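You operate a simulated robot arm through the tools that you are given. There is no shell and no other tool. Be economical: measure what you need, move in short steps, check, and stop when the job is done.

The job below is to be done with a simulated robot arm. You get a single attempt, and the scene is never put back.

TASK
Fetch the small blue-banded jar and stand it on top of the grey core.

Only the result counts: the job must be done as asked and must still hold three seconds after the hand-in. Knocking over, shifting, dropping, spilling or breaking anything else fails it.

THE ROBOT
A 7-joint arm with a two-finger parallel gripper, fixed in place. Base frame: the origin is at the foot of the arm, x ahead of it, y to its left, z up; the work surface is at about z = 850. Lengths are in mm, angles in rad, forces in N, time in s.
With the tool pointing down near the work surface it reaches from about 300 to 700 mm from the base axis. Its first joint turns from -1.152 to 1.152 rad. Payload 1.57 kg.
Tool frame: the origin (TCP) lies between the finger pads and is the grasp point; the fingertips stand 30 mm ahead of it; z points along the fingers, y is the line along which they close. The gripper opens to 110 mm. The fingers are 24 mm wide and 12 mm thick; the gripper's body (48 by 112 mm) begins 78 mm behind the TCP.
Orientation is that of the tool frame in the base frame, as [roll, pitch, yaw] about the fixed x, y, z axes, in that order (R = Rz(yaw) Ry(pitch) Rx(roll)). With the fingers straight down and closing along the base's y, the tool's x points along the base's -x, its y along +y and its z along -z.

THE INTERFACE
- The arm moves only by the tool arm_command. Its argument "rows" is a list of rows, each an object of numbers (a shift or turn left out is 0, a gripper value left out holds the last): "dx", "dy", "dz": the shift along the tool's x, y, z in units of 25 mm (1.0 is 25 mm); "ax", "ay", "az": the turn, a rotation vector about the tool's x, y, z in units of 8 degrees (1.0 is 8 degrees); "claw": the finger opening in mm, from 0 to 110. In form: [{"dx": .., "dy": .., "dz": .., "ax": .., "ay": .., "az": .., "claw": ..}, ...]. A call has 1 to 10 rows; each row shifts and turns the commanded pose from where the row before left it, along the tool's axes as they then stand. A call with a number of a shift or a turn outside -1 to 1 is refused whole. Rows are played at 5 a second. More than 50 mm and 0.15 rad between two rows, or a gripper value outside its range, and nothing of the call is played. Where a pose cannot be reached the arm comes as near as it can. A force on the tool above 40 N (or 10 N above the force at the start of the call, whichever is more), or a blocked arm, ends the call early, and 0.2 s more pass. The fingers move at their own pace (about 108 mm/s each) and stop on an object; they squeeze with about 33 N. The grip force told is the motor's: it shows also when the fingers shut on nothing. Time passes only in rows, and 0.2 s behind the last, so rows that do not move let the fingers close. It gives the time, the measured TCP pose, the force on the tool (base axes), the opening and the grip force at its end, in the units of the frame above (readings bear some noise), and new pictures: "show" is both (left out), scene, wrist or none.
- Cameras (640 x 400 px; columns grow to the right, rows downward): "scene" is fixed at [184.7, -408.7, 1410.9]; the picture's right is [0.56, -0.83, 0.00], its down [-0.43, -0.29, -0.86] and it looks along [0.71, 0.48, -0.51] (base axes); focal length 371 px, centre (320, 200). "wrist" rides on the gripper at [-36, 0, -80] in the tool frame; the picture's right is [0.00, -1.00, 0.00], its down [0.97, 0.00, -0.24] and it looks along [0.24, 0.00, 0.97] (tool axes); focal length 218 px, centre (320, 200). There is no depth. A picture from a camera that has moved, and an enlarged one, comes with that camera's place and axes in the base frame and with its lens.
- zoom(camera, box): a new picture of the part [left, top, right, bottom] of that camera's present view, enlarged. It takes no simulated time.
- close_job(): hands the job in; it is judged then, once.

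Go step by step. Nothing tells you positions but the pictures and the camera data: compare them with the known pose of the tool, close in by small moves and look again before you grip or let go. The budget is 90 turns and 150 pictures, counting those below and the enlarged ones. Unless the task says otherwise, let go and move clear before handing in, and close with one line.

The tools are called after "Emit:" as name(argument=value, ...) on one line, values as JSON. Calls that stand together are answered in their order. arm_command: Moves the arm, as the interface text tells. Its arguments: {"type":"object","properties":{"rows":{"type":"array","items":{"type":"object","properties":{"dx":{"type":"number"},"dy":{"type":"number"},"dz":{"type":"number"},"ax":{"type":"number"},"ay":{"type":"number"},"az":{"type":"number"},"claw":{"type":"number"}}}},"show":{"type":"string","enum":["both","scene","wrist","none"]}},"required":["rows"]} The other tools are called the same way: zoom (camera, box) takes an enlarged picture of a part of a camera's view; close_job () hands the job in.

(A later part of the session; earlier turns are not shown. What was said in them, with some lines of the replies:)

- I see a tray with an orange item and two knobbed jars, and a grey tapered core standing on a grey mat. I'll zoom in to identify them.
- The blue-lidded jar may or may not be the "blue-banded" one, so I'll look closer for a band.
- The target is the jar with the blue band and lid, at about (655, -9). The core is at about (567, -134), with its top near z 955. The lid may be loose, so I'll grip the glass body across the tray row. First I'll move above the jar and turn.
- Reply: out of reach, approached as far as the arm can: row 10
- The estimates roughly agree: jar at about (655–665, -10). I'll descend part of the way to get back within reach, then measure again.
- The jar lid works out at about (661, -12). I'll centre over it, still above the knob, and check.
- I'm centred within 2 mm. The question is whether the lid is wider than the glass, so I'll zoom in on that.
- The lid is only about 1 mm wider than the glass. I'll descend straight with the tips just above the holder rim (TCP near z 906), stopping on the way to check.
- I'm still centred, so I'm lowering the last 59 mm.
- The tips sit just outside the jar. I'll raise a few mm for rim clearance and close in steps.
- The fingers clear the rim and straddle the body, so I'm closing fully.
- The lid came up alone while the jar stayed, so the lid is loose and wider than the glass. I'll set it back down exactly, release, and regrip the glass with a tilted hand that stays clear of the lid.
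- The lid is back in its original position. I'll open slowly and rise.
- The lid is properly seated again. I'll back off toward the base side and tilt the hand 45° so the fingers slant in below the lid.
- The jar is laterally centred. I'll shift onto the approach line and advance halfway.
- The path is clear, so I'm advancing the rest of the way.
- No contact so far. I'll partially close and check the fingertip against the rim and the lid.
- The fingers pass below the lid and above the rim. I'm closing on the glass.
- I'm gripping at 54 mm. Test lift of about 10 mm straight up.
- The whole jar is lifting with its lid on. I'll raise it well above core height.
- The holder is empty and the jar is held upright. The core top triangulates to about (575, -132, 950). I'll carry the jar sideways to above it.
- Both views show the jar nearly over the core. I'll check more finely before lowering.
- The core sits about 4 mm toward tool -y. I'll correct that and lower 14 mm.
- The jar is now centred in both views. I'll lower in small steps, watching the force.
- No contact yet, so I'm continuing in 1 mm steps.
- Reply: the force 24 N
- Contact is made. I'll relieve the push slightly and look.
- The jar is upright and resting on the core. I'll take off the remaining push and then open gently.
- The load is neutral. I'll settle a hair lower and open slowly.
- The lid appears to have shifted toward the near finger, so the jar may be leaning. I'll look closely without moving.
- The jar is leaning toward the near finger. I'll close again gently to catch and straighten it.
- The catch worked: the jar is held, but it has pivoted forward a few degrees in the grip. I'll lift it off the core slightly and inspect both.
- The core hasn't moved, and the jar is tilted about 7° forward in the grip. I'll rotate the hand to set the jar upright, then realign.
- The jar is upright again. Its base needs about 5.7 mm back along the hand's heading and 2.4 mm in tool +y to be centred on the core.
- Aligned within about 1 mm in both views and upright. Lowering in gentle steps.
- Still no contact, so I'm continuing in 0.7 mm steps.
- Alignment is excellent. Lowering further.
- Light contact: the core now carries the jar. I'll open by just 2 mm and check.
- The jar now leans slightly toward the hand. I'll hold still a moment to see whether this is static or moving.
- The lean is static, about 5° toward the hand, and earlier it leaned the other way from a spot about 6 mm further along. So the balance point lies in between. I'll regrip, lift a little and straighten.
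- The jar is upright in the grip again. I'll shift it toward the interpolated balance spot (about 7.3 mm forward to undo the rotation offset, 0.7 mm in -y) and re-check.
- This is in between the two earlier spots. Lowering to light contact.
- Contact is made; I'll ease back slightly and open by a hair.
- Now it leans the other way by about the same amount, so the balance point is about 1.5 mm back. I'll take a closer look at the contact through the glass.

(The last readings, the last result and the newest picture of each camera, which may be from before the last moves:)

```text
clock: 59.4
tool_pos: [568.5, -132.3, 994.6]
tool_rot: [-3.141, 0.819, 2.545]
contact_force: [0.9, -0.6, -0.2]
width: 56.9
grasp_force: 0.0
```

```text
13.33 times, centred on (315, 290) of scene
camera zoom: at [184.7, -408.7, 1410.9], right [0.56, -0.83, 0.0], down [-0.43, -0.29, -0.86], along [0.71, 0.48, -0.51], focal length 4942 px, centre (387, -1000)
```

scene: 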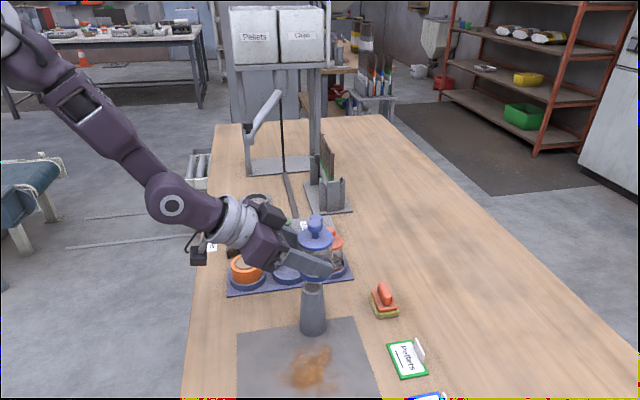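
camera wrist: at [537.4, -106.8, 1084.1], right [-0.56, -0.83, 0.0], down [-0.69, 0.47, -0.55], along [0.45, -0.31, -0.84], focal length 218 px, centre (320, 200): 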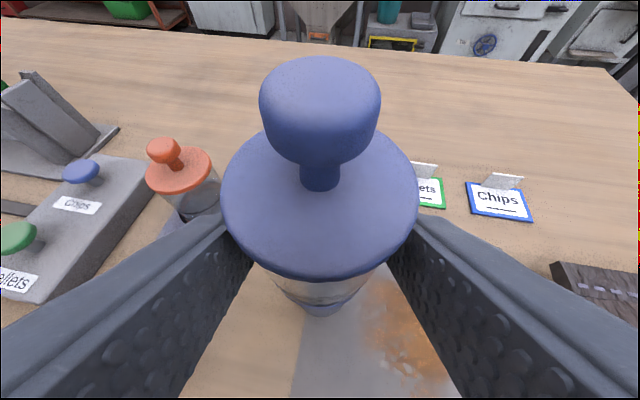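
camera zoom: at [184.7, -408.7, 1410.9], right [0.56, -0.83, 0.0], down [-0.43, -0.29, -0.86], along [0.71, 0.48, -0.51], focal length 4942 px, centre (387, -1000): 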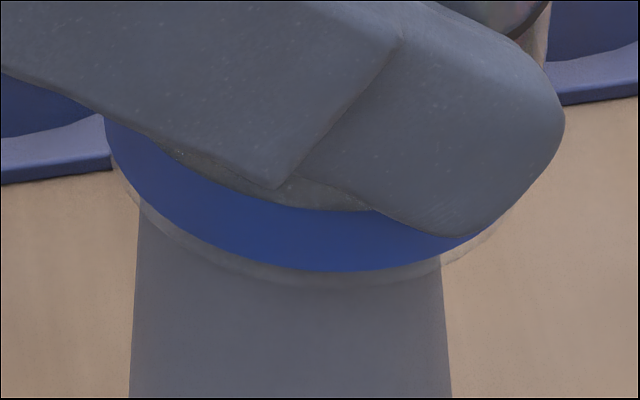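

I'll regrip, lift, straighten by 4.5°, and shift back to the midpoint.

Emit:
arm_command(rows=[{"claw": 55}, {"claw": 53}, {"claw": 48}, {}, {"dx": -0.1, "dz": -0.093}, {"dx": -0.1, "dz": -0.093}, {"ay": -0.28}, {"ay": -0.28}, {"dx": 0.122, "dz": -0.153}, {}], show="none")

Emit:
zoom(camera="scene", box=[285, 235, 345, 310])

Emit:
zoom(camera="wrist", box=[240, 220, 400, 340])

```text
clock: 61.6
tool_pos: [565.5, -128.2, 1002.2]
tool_rot: [3.141, 0.898, 2.544]
contact_force: [-0.2, -0.4, -3.3]
width: 53.6
grasp_force: 33.0
```

```text
5.33 times, centred on (315, 272) of scene
camera zoom: at [184.7, -408.7, 1410.9], right [0.56, -0.83, 0.0], down [-0.43, -0.29, -0.86], along [0.71, 0.48, -0.51], focal length 1977 px, centre (347, -187)
```

zoom: 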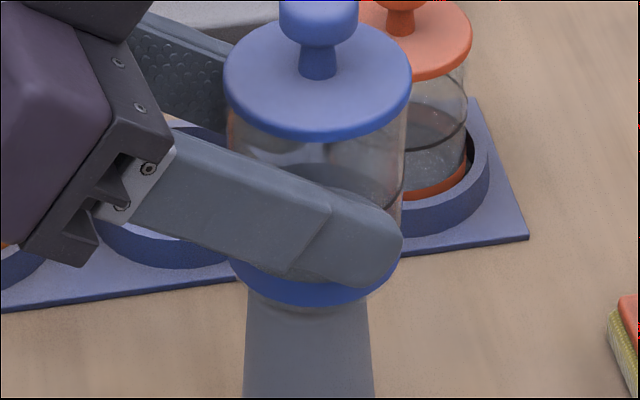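

```text
3.33 times, centred on (320, 280) of wrist
camera zoom: at [533.6, -105.7, 1079.0], right [-0.56, -0.83, 0.0], down [-0.66, 0.45, -0.61], along [0.51, -0.34, -0.79], focal length 728 px, centre (320, -67)
```

zoom: 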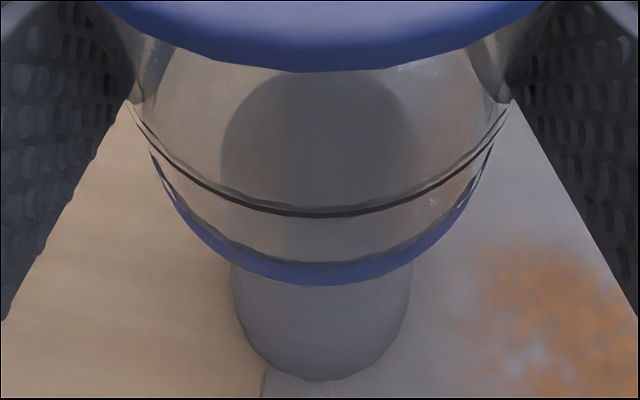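

It still has about 1.4° of forward tilt; trimming that and the position.

Emit:
arm_command(rows=[{"ay": -0.17}, {"dx": 0.042, "dz": -0.056}, {"dx": 0.06, "dz": 0.047}, {}], show="none")

Emit:
zoom(camera="scene", box=[285, 235, 345, 310])

```text
clock: 62.6
tool_pos: [565.1, -128.5, 1000.1]
tool_rot: [-3.141, 0.923, 2.548]
contact_force: [0.3, -0.1, -2.5]
width: 53.7
grasp_force: 33.1
```

```text
5.33 times, centred on (315, 272) of scene
camera zoom: at [184.7, -408.7, 1410.9], right [0.56, -0.83, 0.0], down [-0.43, -0.29, -0.86], along [0.71, 0.48, -0.51], focal length 1977 px, centre (347, -187)
```

zoom: 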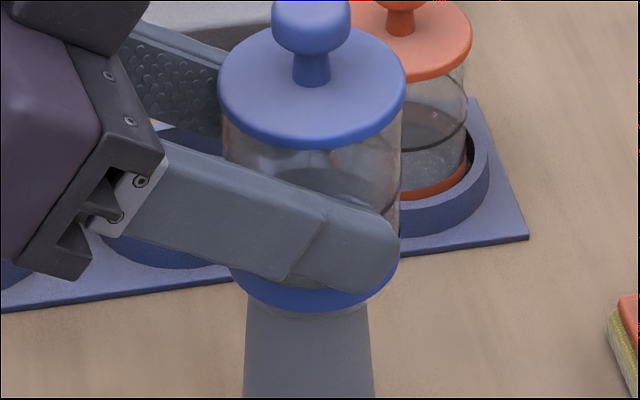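

Upright. I'll shift 1.4 mm back to the midpoint and lower to contact.

Emit:
arm_command(rows=[{"dx": 0.034, "dz": -0.045}, {"dx": 0.048, "dz": 0.036}, {"dx": 0.048, "dz": 0.036}, {}], show="none")

Emit:
arm_command(rows=[{"dx": 0.022, "dz": 0.017}, {}], show="none")

Emit:
arm_command(rows=[{"dx": 0.022, "dz": 0.017}, {}], show="none")

```text
clock: 63.6
tool_pos: [563.0, -127.0, 996.6]
tool_rot: [3.141, 0.924, 2.545]
contact_force: [0.0, -0.2, -3.5]
width: 53.7
grasp_force: 32.4
```

```text
clock: 64.2
tool_pos: [562.5, -128.2, 997.5]
tool_rot: [-3.141, 0.923, 2.546]
contact_force: [-0.4, -0.6, -2.4]
width: 54.0
grasp_force: 33.1
```

```text
clock: 64.8
tool_pos: [562.9, -127.7, 995.4]
tool_rot: [3.14, 0.923, 2.542]
contact_force: [0.1, 0.0, -2.8]
width: 53.3
grasp_force: 32.8
```

Emit:
arm_command(rows=[{"dx": 0.019, "dz": 0.0145}, {}], show="none")

Emit:
arm_command(rows=[{"dx": 0.016, "dz": 0.012}, {}], show="none")

Emit:
arm_command(rows=[{"dx": 0.013, "dz": 0.01}, {}], show="none")

```text
clock: 65.4
tool_pos: [563.5, -128.0, 996.5]
tool_rot: [3.141, 0.924, 2.544]
contact_force: [0.0, -1.2, -2.6]
width: 53.8
grasp_force: 32.5
```

```text
clock: 66.0
tool_pos: [563.9, -127.1, 994.2]
tool_rot: [-3.141, 0.923, 2.544]
contact_force: [0.0, 0.3, -3.2]
width: 53.8
grasp_force: 32.9
```

```text
clock: 66.6
tool_pos: [562.9, -128.3, 994.5]
tool_rot: [-3.141, 0.923, 2.544]
contact_force: [-1.6, 0.2, 0.0]
width: 53.8
grasp_force: 32.7
```

Light contact. I'll open by tiny amounts.

Emit:
arm_command(rows=[{"claw": 54.5}, {"claw": 55}, {"claw": 55.5}, {"claw": 56}, {"claw": 57}, {}], show="none")

Emit:
zoom(camera="scene", box=[285, 235, 345, 310])

Emit:
zoom(camera="wrist", box=[200, 100, 440, 340])

```text
clock: 68.0
tool_pos: [562.6, -126.9, 993.7]
tool_rot: [3.141, 0.924, 2.547]
contact_force: [-0.1, 0.1, -0.2]
width: 57.2
grasp_force: 0.0
```

```text
5.33 times, centred on (315, 272) of scene
camera zoom: at [184.7, -408.7, 1410.9], right [0.56, -0.83, 0.0], down [-0.43, -0.29, -0.86], along [0.71, 0.48, -0.51], focal length 1977 px, centre (347, -187)
```

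zoom: 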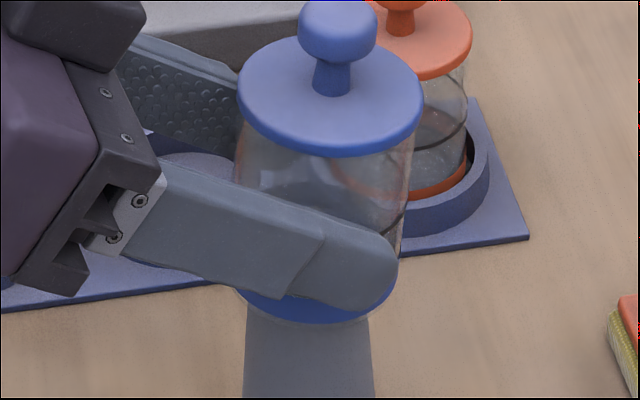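

```text
1.67 times, centred on (320, 220) of wrist
camera zoom: at [530.1, -103.3, 1070.1], right [-0.56, -0.83, 0.0], down [-0.64, 0.44, -0.63], along [0.52, -0.35, -0.78], focal length 364 px, centre (320, 167)
```

zoom: 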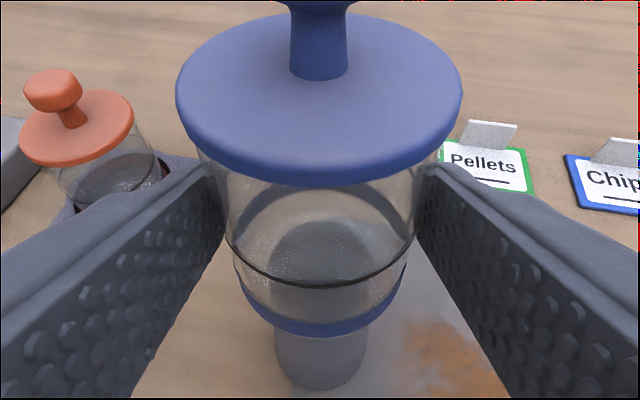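

Still a small lean of about 3.7°. I can see the contact through the glass, so I'll zoom in.

Emit:
zoom(camera="wrist", box=[270, 200, 370, 330])

Emit:
zoom(camera="scene", box=[310, 222, 352, 265])

```text
3.08 times, centred on (320, 265) of wrist
camera zoom: at [530.1, -103.3, 1070.1], right [-0.56, -0.83, 0.0], down [-0.64, 0.44, -0.63], along [0.52, -0.35, -0.78], focal length 672 px, centre (320, 0)
```

zoom: 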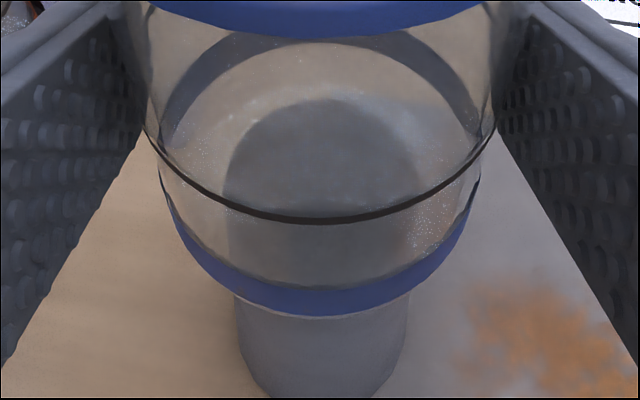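

```text
9.30 times, centred on (331, 244) of scene
camera zoom: at [184.7, -408.7, 1410.9], right [0.56, -0.83, 0.0], down [-0.43, -0.29, -0.86], along [0.71, 0.48, -0.51], focal length 3448 px, centre (218, -205)
```

zoom: 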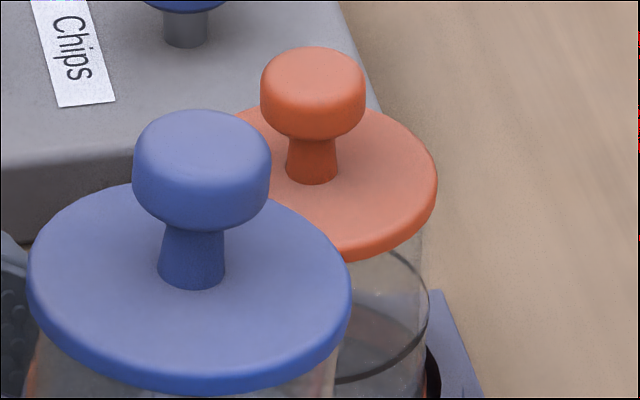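

I'll make one more refinement: regrip, straighten, and shift about 0.9 mm further back, between the last two lean directions.

Emit:
arm_command(rows=[{"claw": 55}, {"claw": 53}, {"claw": 48}, {}, {"dx": -0.064, "dz": -0.048}, {"dx": -0.064, "dz": -0.048}, {"ay": -0.23}, {"ay": -0.23}, {"dx": 0.081, "dz": -0.124}, {}], show="none")

Emit:
zoom(camera="scene", box=[285, 235, 345, 310])

Emit:
zoom(camera="wrist", box=[270, 200, 370, 330])

```text
clock: 70.2
tool_pos: [560.4, -124.7, 998.6]
tool_rot: [-3.141, 0.987, 2.546]
contact_force: [0.9, -0.1, -1.8]
width: 53.6
grasp_force: 33.4
```

```text
5.33 times, centred on (315, 272) of scene
camera zoom: at [184.7, -408.7, 1410.9], right [0.56, -0.83, 0.0], down [-0.43, -0.29, -0.86], along [0.71, 0.48, -0.51], focal length 1977 px, centre (347, -187)
```

zoom: 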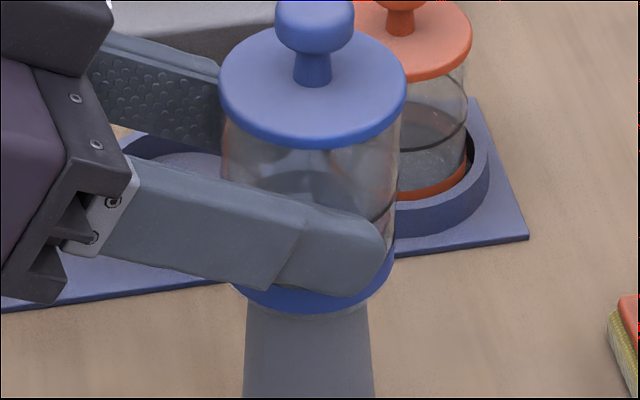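

```text
3.08 times, centred on (320, 265) of wrist
camera zoom: at [522.9, -98.2, 1071.5], right [-0.56, -0.83, 0.0], down [-0.61, 0.41, -0.68], along [0.56, -0.38, -0.74], focal length 672 px, centre (320, 0)
```

zoom: 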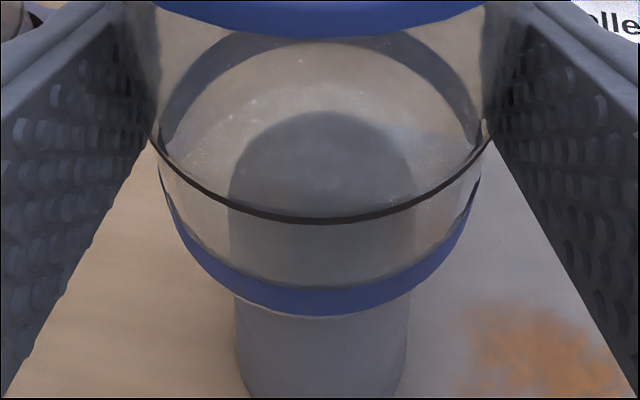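

The jar is upright, but its centre is still about 2 mm forward of the core axis. Correcting and verifying.

Emit:
arm_command(rows=[{"dx": 0.05, "dz": -0.077}, {}], show="none")

Emit:
zoom(camera="scene", box=[285, 235, 345, 310])

```text
clock: 70.8
tool_pos: [558.5, -124.3, 998.5]
tool_rot: [3.141, 0.986, 2.544]
contact_force: [0.7, 0.1, -2.6]
width: 53.7
grasp_force: 32.9
```

```text
5.33 times, centred on (315, 272) of scene
camera zoom: at [184.7, -408.7, 1410.9], right [0.56, -0.83, 0.0], down [-0.43, -0.29, -0.86], along [0.71, 0.48, -0.51], focal length 1977 px, centre (347, -187)
```

zoom: 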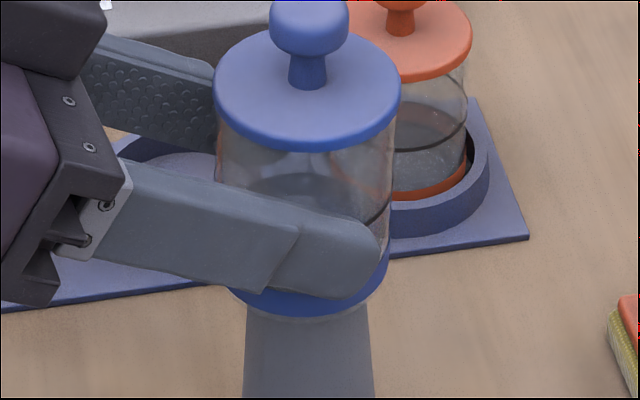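

A further 0.5 mm back, then lower gently.

Emit:
arm_command(rows=[{"dx": 0.011, "dz": -0.0167}, {"dx": 0.04, "dz": 0.0264}, {}], show="none")

Emit:
arm_command(rows=[{"dx": 0.0234, "dz": 0.0154}, {}], show="none")

Emit:
arm_command(rows=[{"dx": 0.0234, "dz": 0.0154}, {}], show="none")

Emit:
arm_command(rows=[{"dx": 0.0167, "dz": 0.011}, {}], show="none")

```text
clock: 71.6
tool_pos: [556.9, -125.3, 996.4]
tool_rot: [-3.141, 0.986, 2.546]
contact_force: [0.3, -0.4, -2.5]
width: 53.5
grasp_force: 32.6
```

```text
clock: 72.2
tool_pos: [558.3, -124.9, 997.0]
tool_rot: [3.14, 0.987, 2.544]
contact_force: [0.5, 0.6, -2.5]
width: 53.7
grasp_force: 32.5
```

```text
clock: 72.8
tool_pos: [558.6, -124.4, 995.8]
tool_rot: [-3.141, 0.986, 2.544]
contact_force: [0.7, 0.4, -2.3]
width: 53.7
grasp_force: 33.2
```

```text
clock: 73.4
tool_pos: [558.3, -125.4, 995.3]
tool_rot: [3.14, 0.985, 2.545]
contact_force: [0.1, -0.2, -2.4]
width: 53.8
grasp_force: 32.7
```

Emit:
arm_command(rows=[{"dx": 0.0134, "dz": 0.0088}, {}], show="none")

Emit:
arm_command(rows=[{"dx": 0.0134, "dz": 0.0088}, {}], show="none")

Emit:
arm_command(rows=[{"dx": 0.0134, "dz": 0.0088}, {}], show="none")

```text
clock: 74.0
tool_pos: [557.4, -124.5, 993.8]
tool_rot: [-3.141, 0.986, 2.547]
contact_force: [0.7, -0.3, -1.9]
width: 53.6
grasp_force: 32.9
```

```text
clock: 74.6
tool_pos: [558.0, -123.4, 993.9]
tool_rot: [-3.141, 0.986, 2.545]
contact_force: [-0.4, 0.0, -2.3]
width: 53.5
grasp_force: 32.9
```

```text
clock: 75.2
tool_pos: [558.5, -124.6, 993.3]
tool_rot: [-3.141, 0.987, 2.545]
contact_force: [0.1, 0.6, -2.8]
width: 53.9
grasp_force: 33.0
```

Emit:
arm_command(rows=[{"dx": 0.0134, "dz": 0.0088}, {}], show="none")

Emit:
arm_command(rows=[{"dx": 0.0134, "dz": 0.0088}, {}], show="none")

Emit:
arm_command(rows=[{"dx": 0.0134, "dz": 0.0088}, {}], show="none")

```text
clock: 75.8
tool_pos: [557.6, -124.6, 993.3]
tool_rot: [3.141, 0.989, 2.544]
contact_force: [0.1, 1.0, 1.5]
width: 53.7
grasp_force: 33.0
```

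```text
clock: 76.4
tool_pos: [558.8, -123.7, 993.6]
tool_rot: [3.14, 0.987, 2.543]
contact_force: [-0.3, -0.2, 3.7]
width: 53.6
grasp_force: 33.1
```

```text
clock: 77.0
tool_pos: [558.7, -123.9, 993.9]
tool_rot: [-3.141, 0.988, 2.545]
contact_force: [-0.5, 0.0, 12.4]
width: 53.4
grasp_force: 33.2
```

Contact was two steps ago; I'll back off 0.6 mm and open slowly.

Emit:
arm_command(rows=[{"dx": -0.02, "dz": -0.013}, {}, {"claw": 54.3}, {"claw": 54.8}, {"claw": 55.3}, {"claw": 56}, {"claw": 57}, {}], show="none")

Emit:
zoom(camera="scene", box=[285, 235, 345, 310])

Emit:
zoom(camera="wrist", box=[200, 100, 440, 340])

```text
clock: 78.8
tool_pos: [557.9, -124.5, 993.3]
tool_rot: [3.141, 0.986, 2.544]
contact_force: [-0.3, 0.6, -0.1]
width: 56.9
grasp_force: 0.1
```

```text
5.33 times, centred on (315, 272) of scene
camera zoom: at [184.7, -408.7, 1410.9], right [0.56, -0.83, 0.0], down [-0.43, -0.29, -0.86], along [0.71, 0.48, -0.51], focal length 1977 px, centre (347, -187)
```

zoom: 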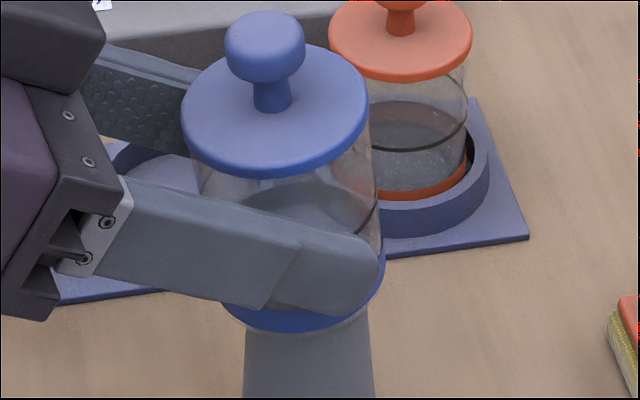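

```text
1.67 times, centred on (320, 220) of wrist
camera zoom: at [520.8, -96.8, 1066.2], right [-0.56, -0.83, 0.0], down [-0.61, 0.41, -0.68], along [0.56, -0.38, -0.74], focal length 364 px, centre (320, 167)
```

zoom: 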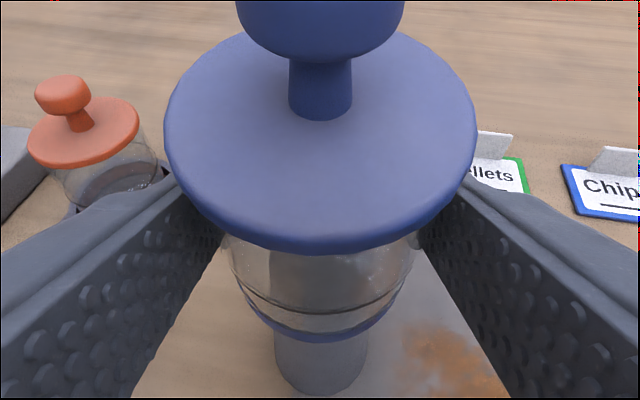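

It's leaning toward the hand again, so the jar rocks to one side either way with about a 5° lean. I'll check whether this rest is self-supporting by opening a little more.

Emit:
arm_command(rows=[{"claw": 59}, {"claw": 61}, {}], show="none")

Emit:
zoom(camera="scene", box=[285, 235, 345, 310])

Emit:
zoom(camera="wrist", box=[200, 100, 440, 340])

```text
clock: 79.6
tool_pos: [558.4, -124.5, 993.6]
tool_rot: [3.141, 0.986, 2.545]
contact_force: [-0.2, -0.3, -0.3]
width: 61.2
grasp_force: 0.1
```

```text
5.33 times, centred on (315, 272) of scene
camera zoom: at [184.7, -408.7, 1410.9], right [0.56, -0.83, 0.0], down [-0.43, -0.29, -0.86], along [0.71, 0.48, -0.51], focal length 1977 px, centre (347, -187)
```

zoom: 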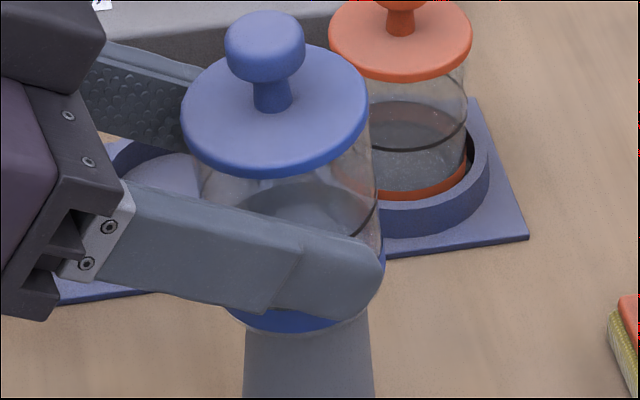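

```text
1.67 times, centred on (320, 220) of wrist
camera zoom: at [520.8, -96.8, 1066.2], right [-0.56, -0.83, 0.0], down [-0.61, 0.41, -0.68], along [0.56, -0.38, -0.74], focal length 364 px, centre (320, 167)
```

zoom: 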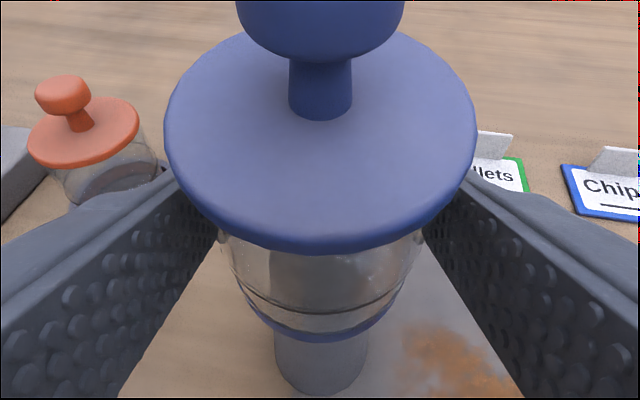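

The jar is stable on its own even with this lean: it did not move at all when I opened. I'll make one more attempt to reduce the lean, midway between the last two spots.

Emit:
arm_command(rows=[{"claw": 58}, {"claw": 55}, {"claw": 48}, {}, {"dx": -0.067, "dz": -0.044}, {"dx": -0.067, "dz": -0.044}, {"ay": 0.4}, {"ay": 0.39}, {"dx": -0.166, "dz": 0.2}, {}], show="none")

Emit:
zoom(camera="scene", box=[285, 235, 345, 310])

Emit:
zoom(camera="wrist", box=[240, 200, 400, 330])

```text
clock: 81.8
tool_pos: [562.4, -129.1, 996.6]
tool_rot: [3.14, 0.876, 2.544]
contact_force: [0.7, 0.4, -3.4]
width: 53.9
grasp_force: 32.5
```

```text
5.33 times, centred on (315, 272) of scene
camera zoom: at [184.7, -408.7, 1410.9], right [0.56, -0.83, 0.0], down [-0.43, -0.29, -0.86], along [0.71, 0.48, -0.51], focal length 1977 px, centre (347, -187)
```

zoom: 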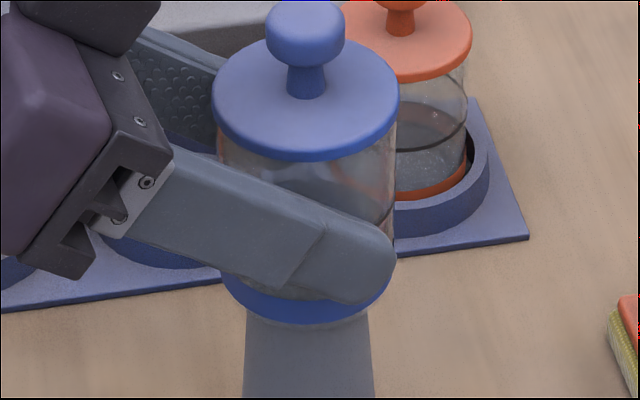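

```text
3.08 times, centred on (320, 265) of wrist
camera zoom: at [532.8, -106.1, 1074.7], right [-0.56, -0.83, 0.0], down [-0.67, 0.45, -0.59], along [0.49, -0.33, -0.81], focal length 672 px, centre (320, 0)
```

zoom: 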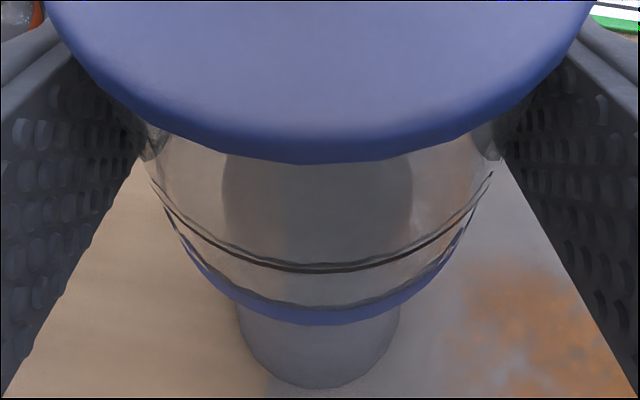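

Upright and nearly centred; a small trim, then lower.

Emit:
arm_command(rows=[{"dx": -0.01, "dz": 0.0123, "dy": 0.02}, {"dx": 0.0246, "dz": 0.0205}, {}], show="none")

Emit:
arm_command(rows=[{"dx": 0.0184, "dz": 0.0154}, {}], show="none")

Emit:
arm_command(rows=[{"dx": 0.0184, "dz": 0.0154}, {}], show="none")

Emit:
arm_command(rows=[{"dx": 0.0123, "dz": 0.0102}, {}], show="none")

```text
clock: 82.6
tool_pos: [564.0, -127.5, 996.4]
tool_rot: [-3.14, 0.876, 2.545]
contact_force: [-0.4, 0.1, -2.0]
width: 53.9
grasp_force: 33.0
```

```text
clock: 83.2
tool_pos: [564.1, -126.6, 996.3]
tool_rot: [-3.141, 0.876, 2.546]
contact_force: [-0.7, 0.1, -1.8]
width: 53.8
grasp_force: 32.7
```

```text
clock: 83.8
tool_pos: [563.6, -126.7, 995.2]
tool_rot: [3.141, 0.876, 2.544]
contact_force: [0.0, 1.2, -0.7]
width: 53.8
grasp_force: 33.0
```

```text
clock: 84.4
tool_pos: [563.7, -127.6, 995.3]
tool_rot: [3.141, 0.876, 2.544]
contact_force: [-0.2, -0.5, -1.9]
width: 54.1
grasp_force: 32.9
```

Emit:
arm_command(rows=[{"dx": 0.0123, "dz": 0.0102}, {}], show="none")

Emit:
arm_command(rows=[{"dx": 0.0123, "dz": 0.0102}, {}], show="none")

```text
clock: 85.0
tool_pos: [564.6, -127.4, 995.8]
tool_rot: [-3.14, 0.878, 2.545]
contact_force: [-1.3, 0.3, 2.3]
width: 54.0
grasp_force: 33.0
```

```text
clock: 85.6
tool_pos: [564.6, -128.6, 996.9]
tool_rot: [3.141, 0.879, 2.545]
contact_force: [-0.7, 0.1, 11.7]
width: 53.8
grasp_force: 33.3
```

Emit:
arm_command(rows=[{"dx": -0.0123, "dz": -0.0102}, {}, {"claw": 54}, {"claw": 54.3}, {"claw": 54.6}, {"claw": 55}, {"claw": 56}, {"claw": 58}, {}], show="none")

Emit:
zoom(camera="scene", box=[285, 235, 345, 310])

Emit:
zoom(camera="wrist", box=[200, 100, 440, 340])

```text
clock: 87.6
tool_pos: [564.5, -127.7, 994.8]
tool_rot: [3.14, 0.876, 2.543]
contact_force: [-0.4, -0.3, 1.0]
width: 57.9
grasp_force: 0.0
```

```text
5.33 times, centred on (315, 272) of scene
camera zoom: at [184.7, -408.7, 1410.9], right [0.56, -0.83, 0.0], down [-0.43, -0.29, -0.86], along [0.71, 0.48, -0.51], focal length 1977 px, centre (347, -187)
```

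zoom: 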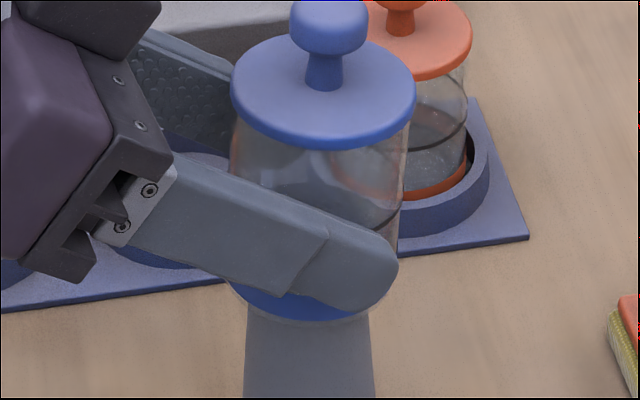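

```text
1.67 times, centred on (320, 220) of wrist
camera zoom: at [533.8, -105.3, 1072.2], right [-0.56, -0.83, 0.0], down [-0.67, 0.45, -0.59], along [0.49, -0.33, -0.81], focal length 364 px, centre (320, 167)
```

zoom: 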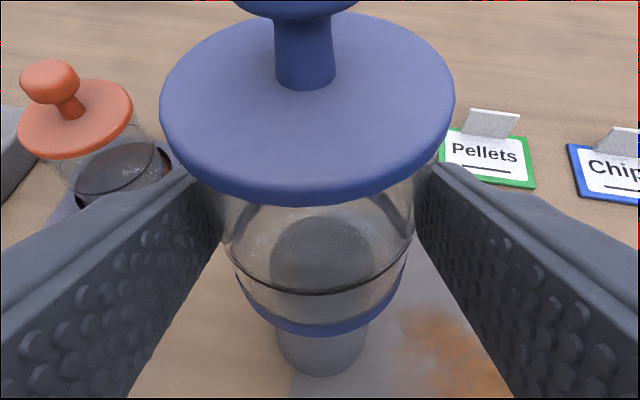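

This lean is about 4°, the same small magnitude every time, so it seems to be inherent to the contact between the jar and the core. It is self-supporting. I'll open wider and check that it stays put.

Emit:
arm_command(rows=[{"claw": 62}, {"claw": 68}, {"claw": 76}, {"claw": 84}, {"claw": 90}, {}, {}, {}])

Emit:
zoom(camera="scene", box=[285, 235, 345, 310])

```text
clock: 89.4
tool_pos: [563.4, -127.4, 994.3]
tool_rot: [-3.141, 0.876, 2.544]
contact_force: [-0.8, 0.2, 0.7]
width: 89.9
grasp_force: 0.0
camera wrist: at [533.8, -105.3, 1072.2], right [-0.56, -0.83, 0.0], down [-0.67, 0.45, -0.59], along [0.49, -0.33, -0.81], focal length 218 px, centre (320, 200)
```

scene: 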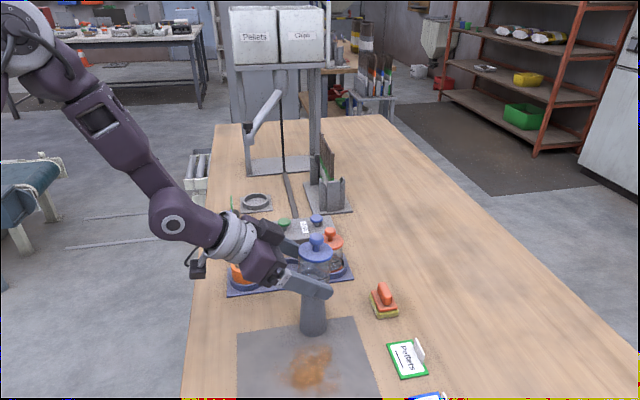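
wrist: 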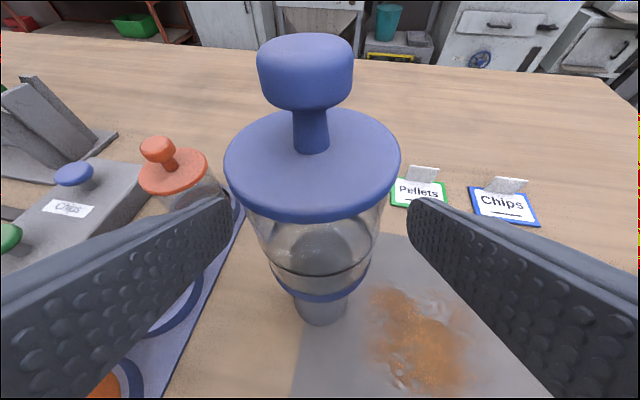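

```text
5.33 times, centred on (315, 272) of scene
camera zoom: at [184.7, -408.7, 1410.9], right [0.56, -0.83, 0.0], down [-0.43, -0.29, -0.86], along [0.71, 0.48, -0.51], focal length 1977 px, centre (347, -187)
```

zoom: 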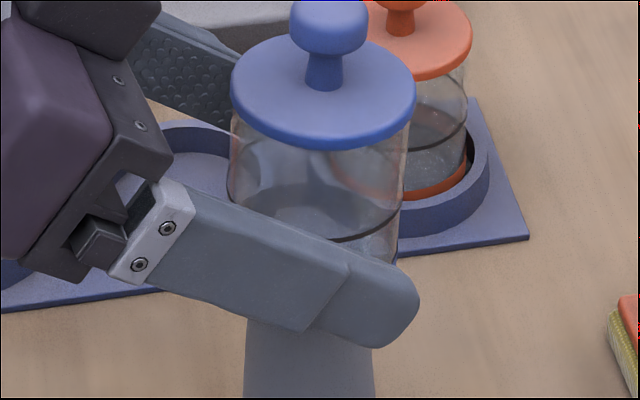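

The jar hasn't moved at all. I'll back the hand out along its fingers.

Emit:
arm_command(rows=[{"dz": -0.4}, {"dz": -0.6}, {"dz": -0.7}, {"dz": -0.8}, {"dz": -0.8}, {"dz": -0.8}, {"dz": -0.8}, {}, {}])

Emit:
zoom(camera="scene", box=[275, 220, 355, 345])

Emit:
zoom(camera="wrist", box=[240, 80, 400, 240])

```text
clock: 91.4
tool_pos: [485.4, -74.8, 1072.0]
tool_rot: [-3.141, 0.877, 2.545]
contact_force: [-0.3, 0.2, 0.3]
width: 89.8
grasp_force: 0.1
camera wrist: at [455.2, -52.2, 1150.1], right [-0.56, -0.83, 0.0], down [-0.67, 0.45, -0.59], along [0.49, -0.33, -0.81], focal length 218 px, centre (320, 200)
```

scene: 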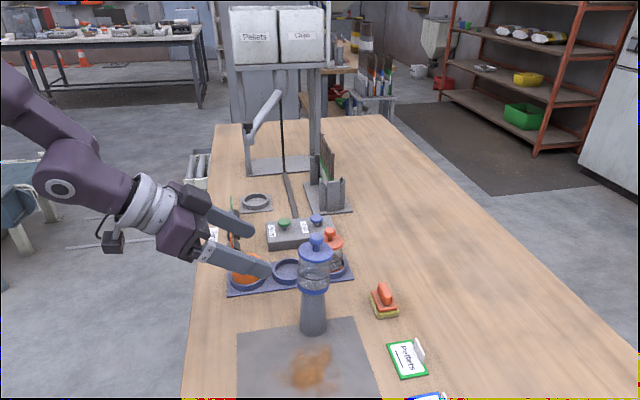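
wrist: 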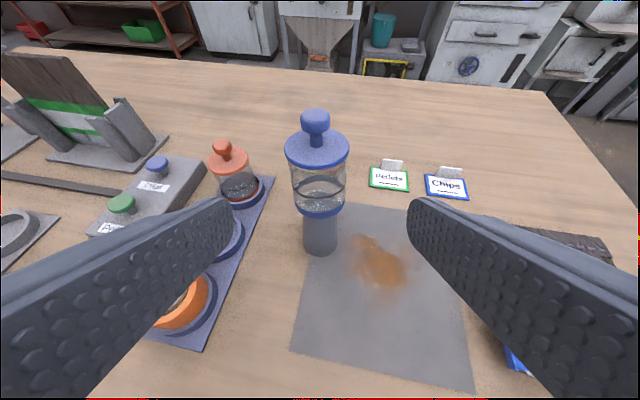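

```text
3.20 times, centred on (315, 282) of scene
camera zoom: at [184.7, -408.7, 1410.9], right [0.56, -0.83, 0.0], down [-0.43, -0.29, -0.86], along [0.71, 0.48, -0.51], focal length 1186 px, centre (336, -64)
```

zoom: 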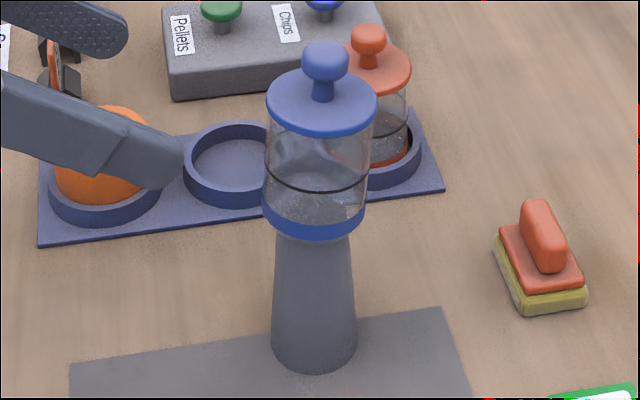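

```text
2.50 times, centred on (320, 160) of wrist
camera zoom: at [455.2, -52.2, 1150.1], right [-0.56, -0.83, 0.0], down [-0.67, 0.45, -0.59], along [0.49, -0.33, -0.81], focal length 546 px, centre (320, 300)
```

zoom: 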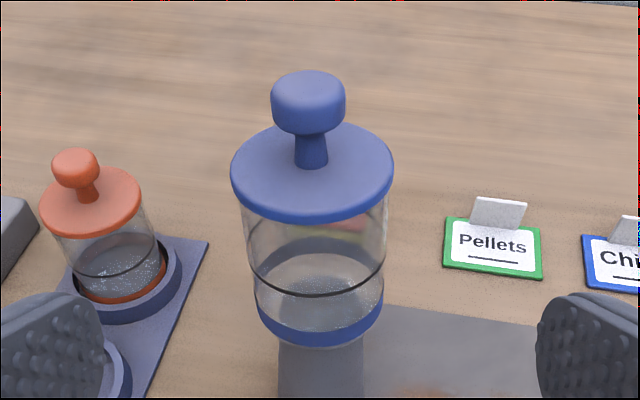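

The jar stands on the core with a slight lean and its lid on, and everything else looks undisturbed. I'll wait a few seconds to check for creep.

Emit:
arm_command(rows=[{"dz": -0.5}, {"dz": -0.5}, {}, {}, {}, {}, {}, {}, {}, {}], show="none")

Emit:
arm_command(rows=[{}, {}, {}, {}, {}, {}, {}, {}, {}, {}], show="scene")

Emit:
zoom(camera="scene", box=[275, 220, 355, 345])

```text
clock: 93.6
tool_pos: [469.6, -63.2, 1087.6]
tool_rot: [-3.142, 0.876, 2.545]
contact_force: [1.2, -0.2, -0.7]
width: 90.3
grasp_force: 0.0
```

```text
clock: 95.8
tool_pos: [470.5, -62.6, 1088.8]
tool_rot: [3.141, 0.876, 2.545]
contact_force: [-0.9, 0.1, -0.5]
width: 89.8
grasp_force: 0.0
```

scene: 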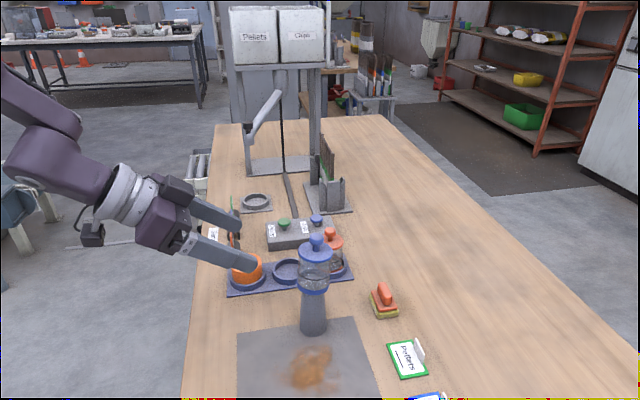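

```text
3.20 times, centred on (315, 282) of scene
camera zoom: at [184.7, -408.7, 1410.9], right [0.56, -0.83, 0.0], down [-0.43, -0.29, -0.86], along [0.71, 0.48, -0.51], focal length 1186 px, centre (336, -64)
```

zoom: 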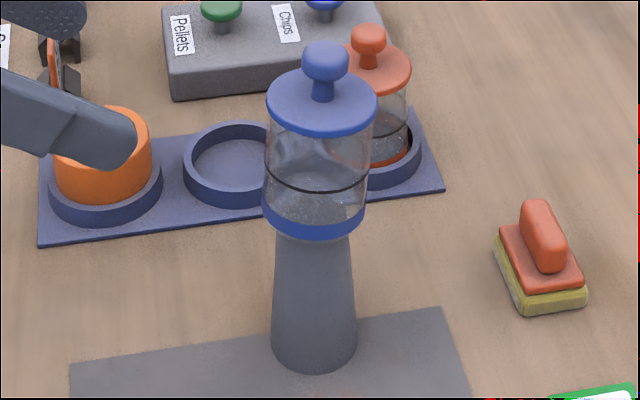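

The jar stayed completely still for more than four seconds on its own, the hand is clear, and nothing else looks disturbed, so I'm handing in.

Emit:
close_job()

```text
The job is handed in.
```

The blue-banded jar is standing on top of the grey core with its lid on, but it leans about 4°. Every placement leaned by about 4–6°, so I couldn't get it fully upright. It stayed still for several seconds with the hand clear before I handed in.
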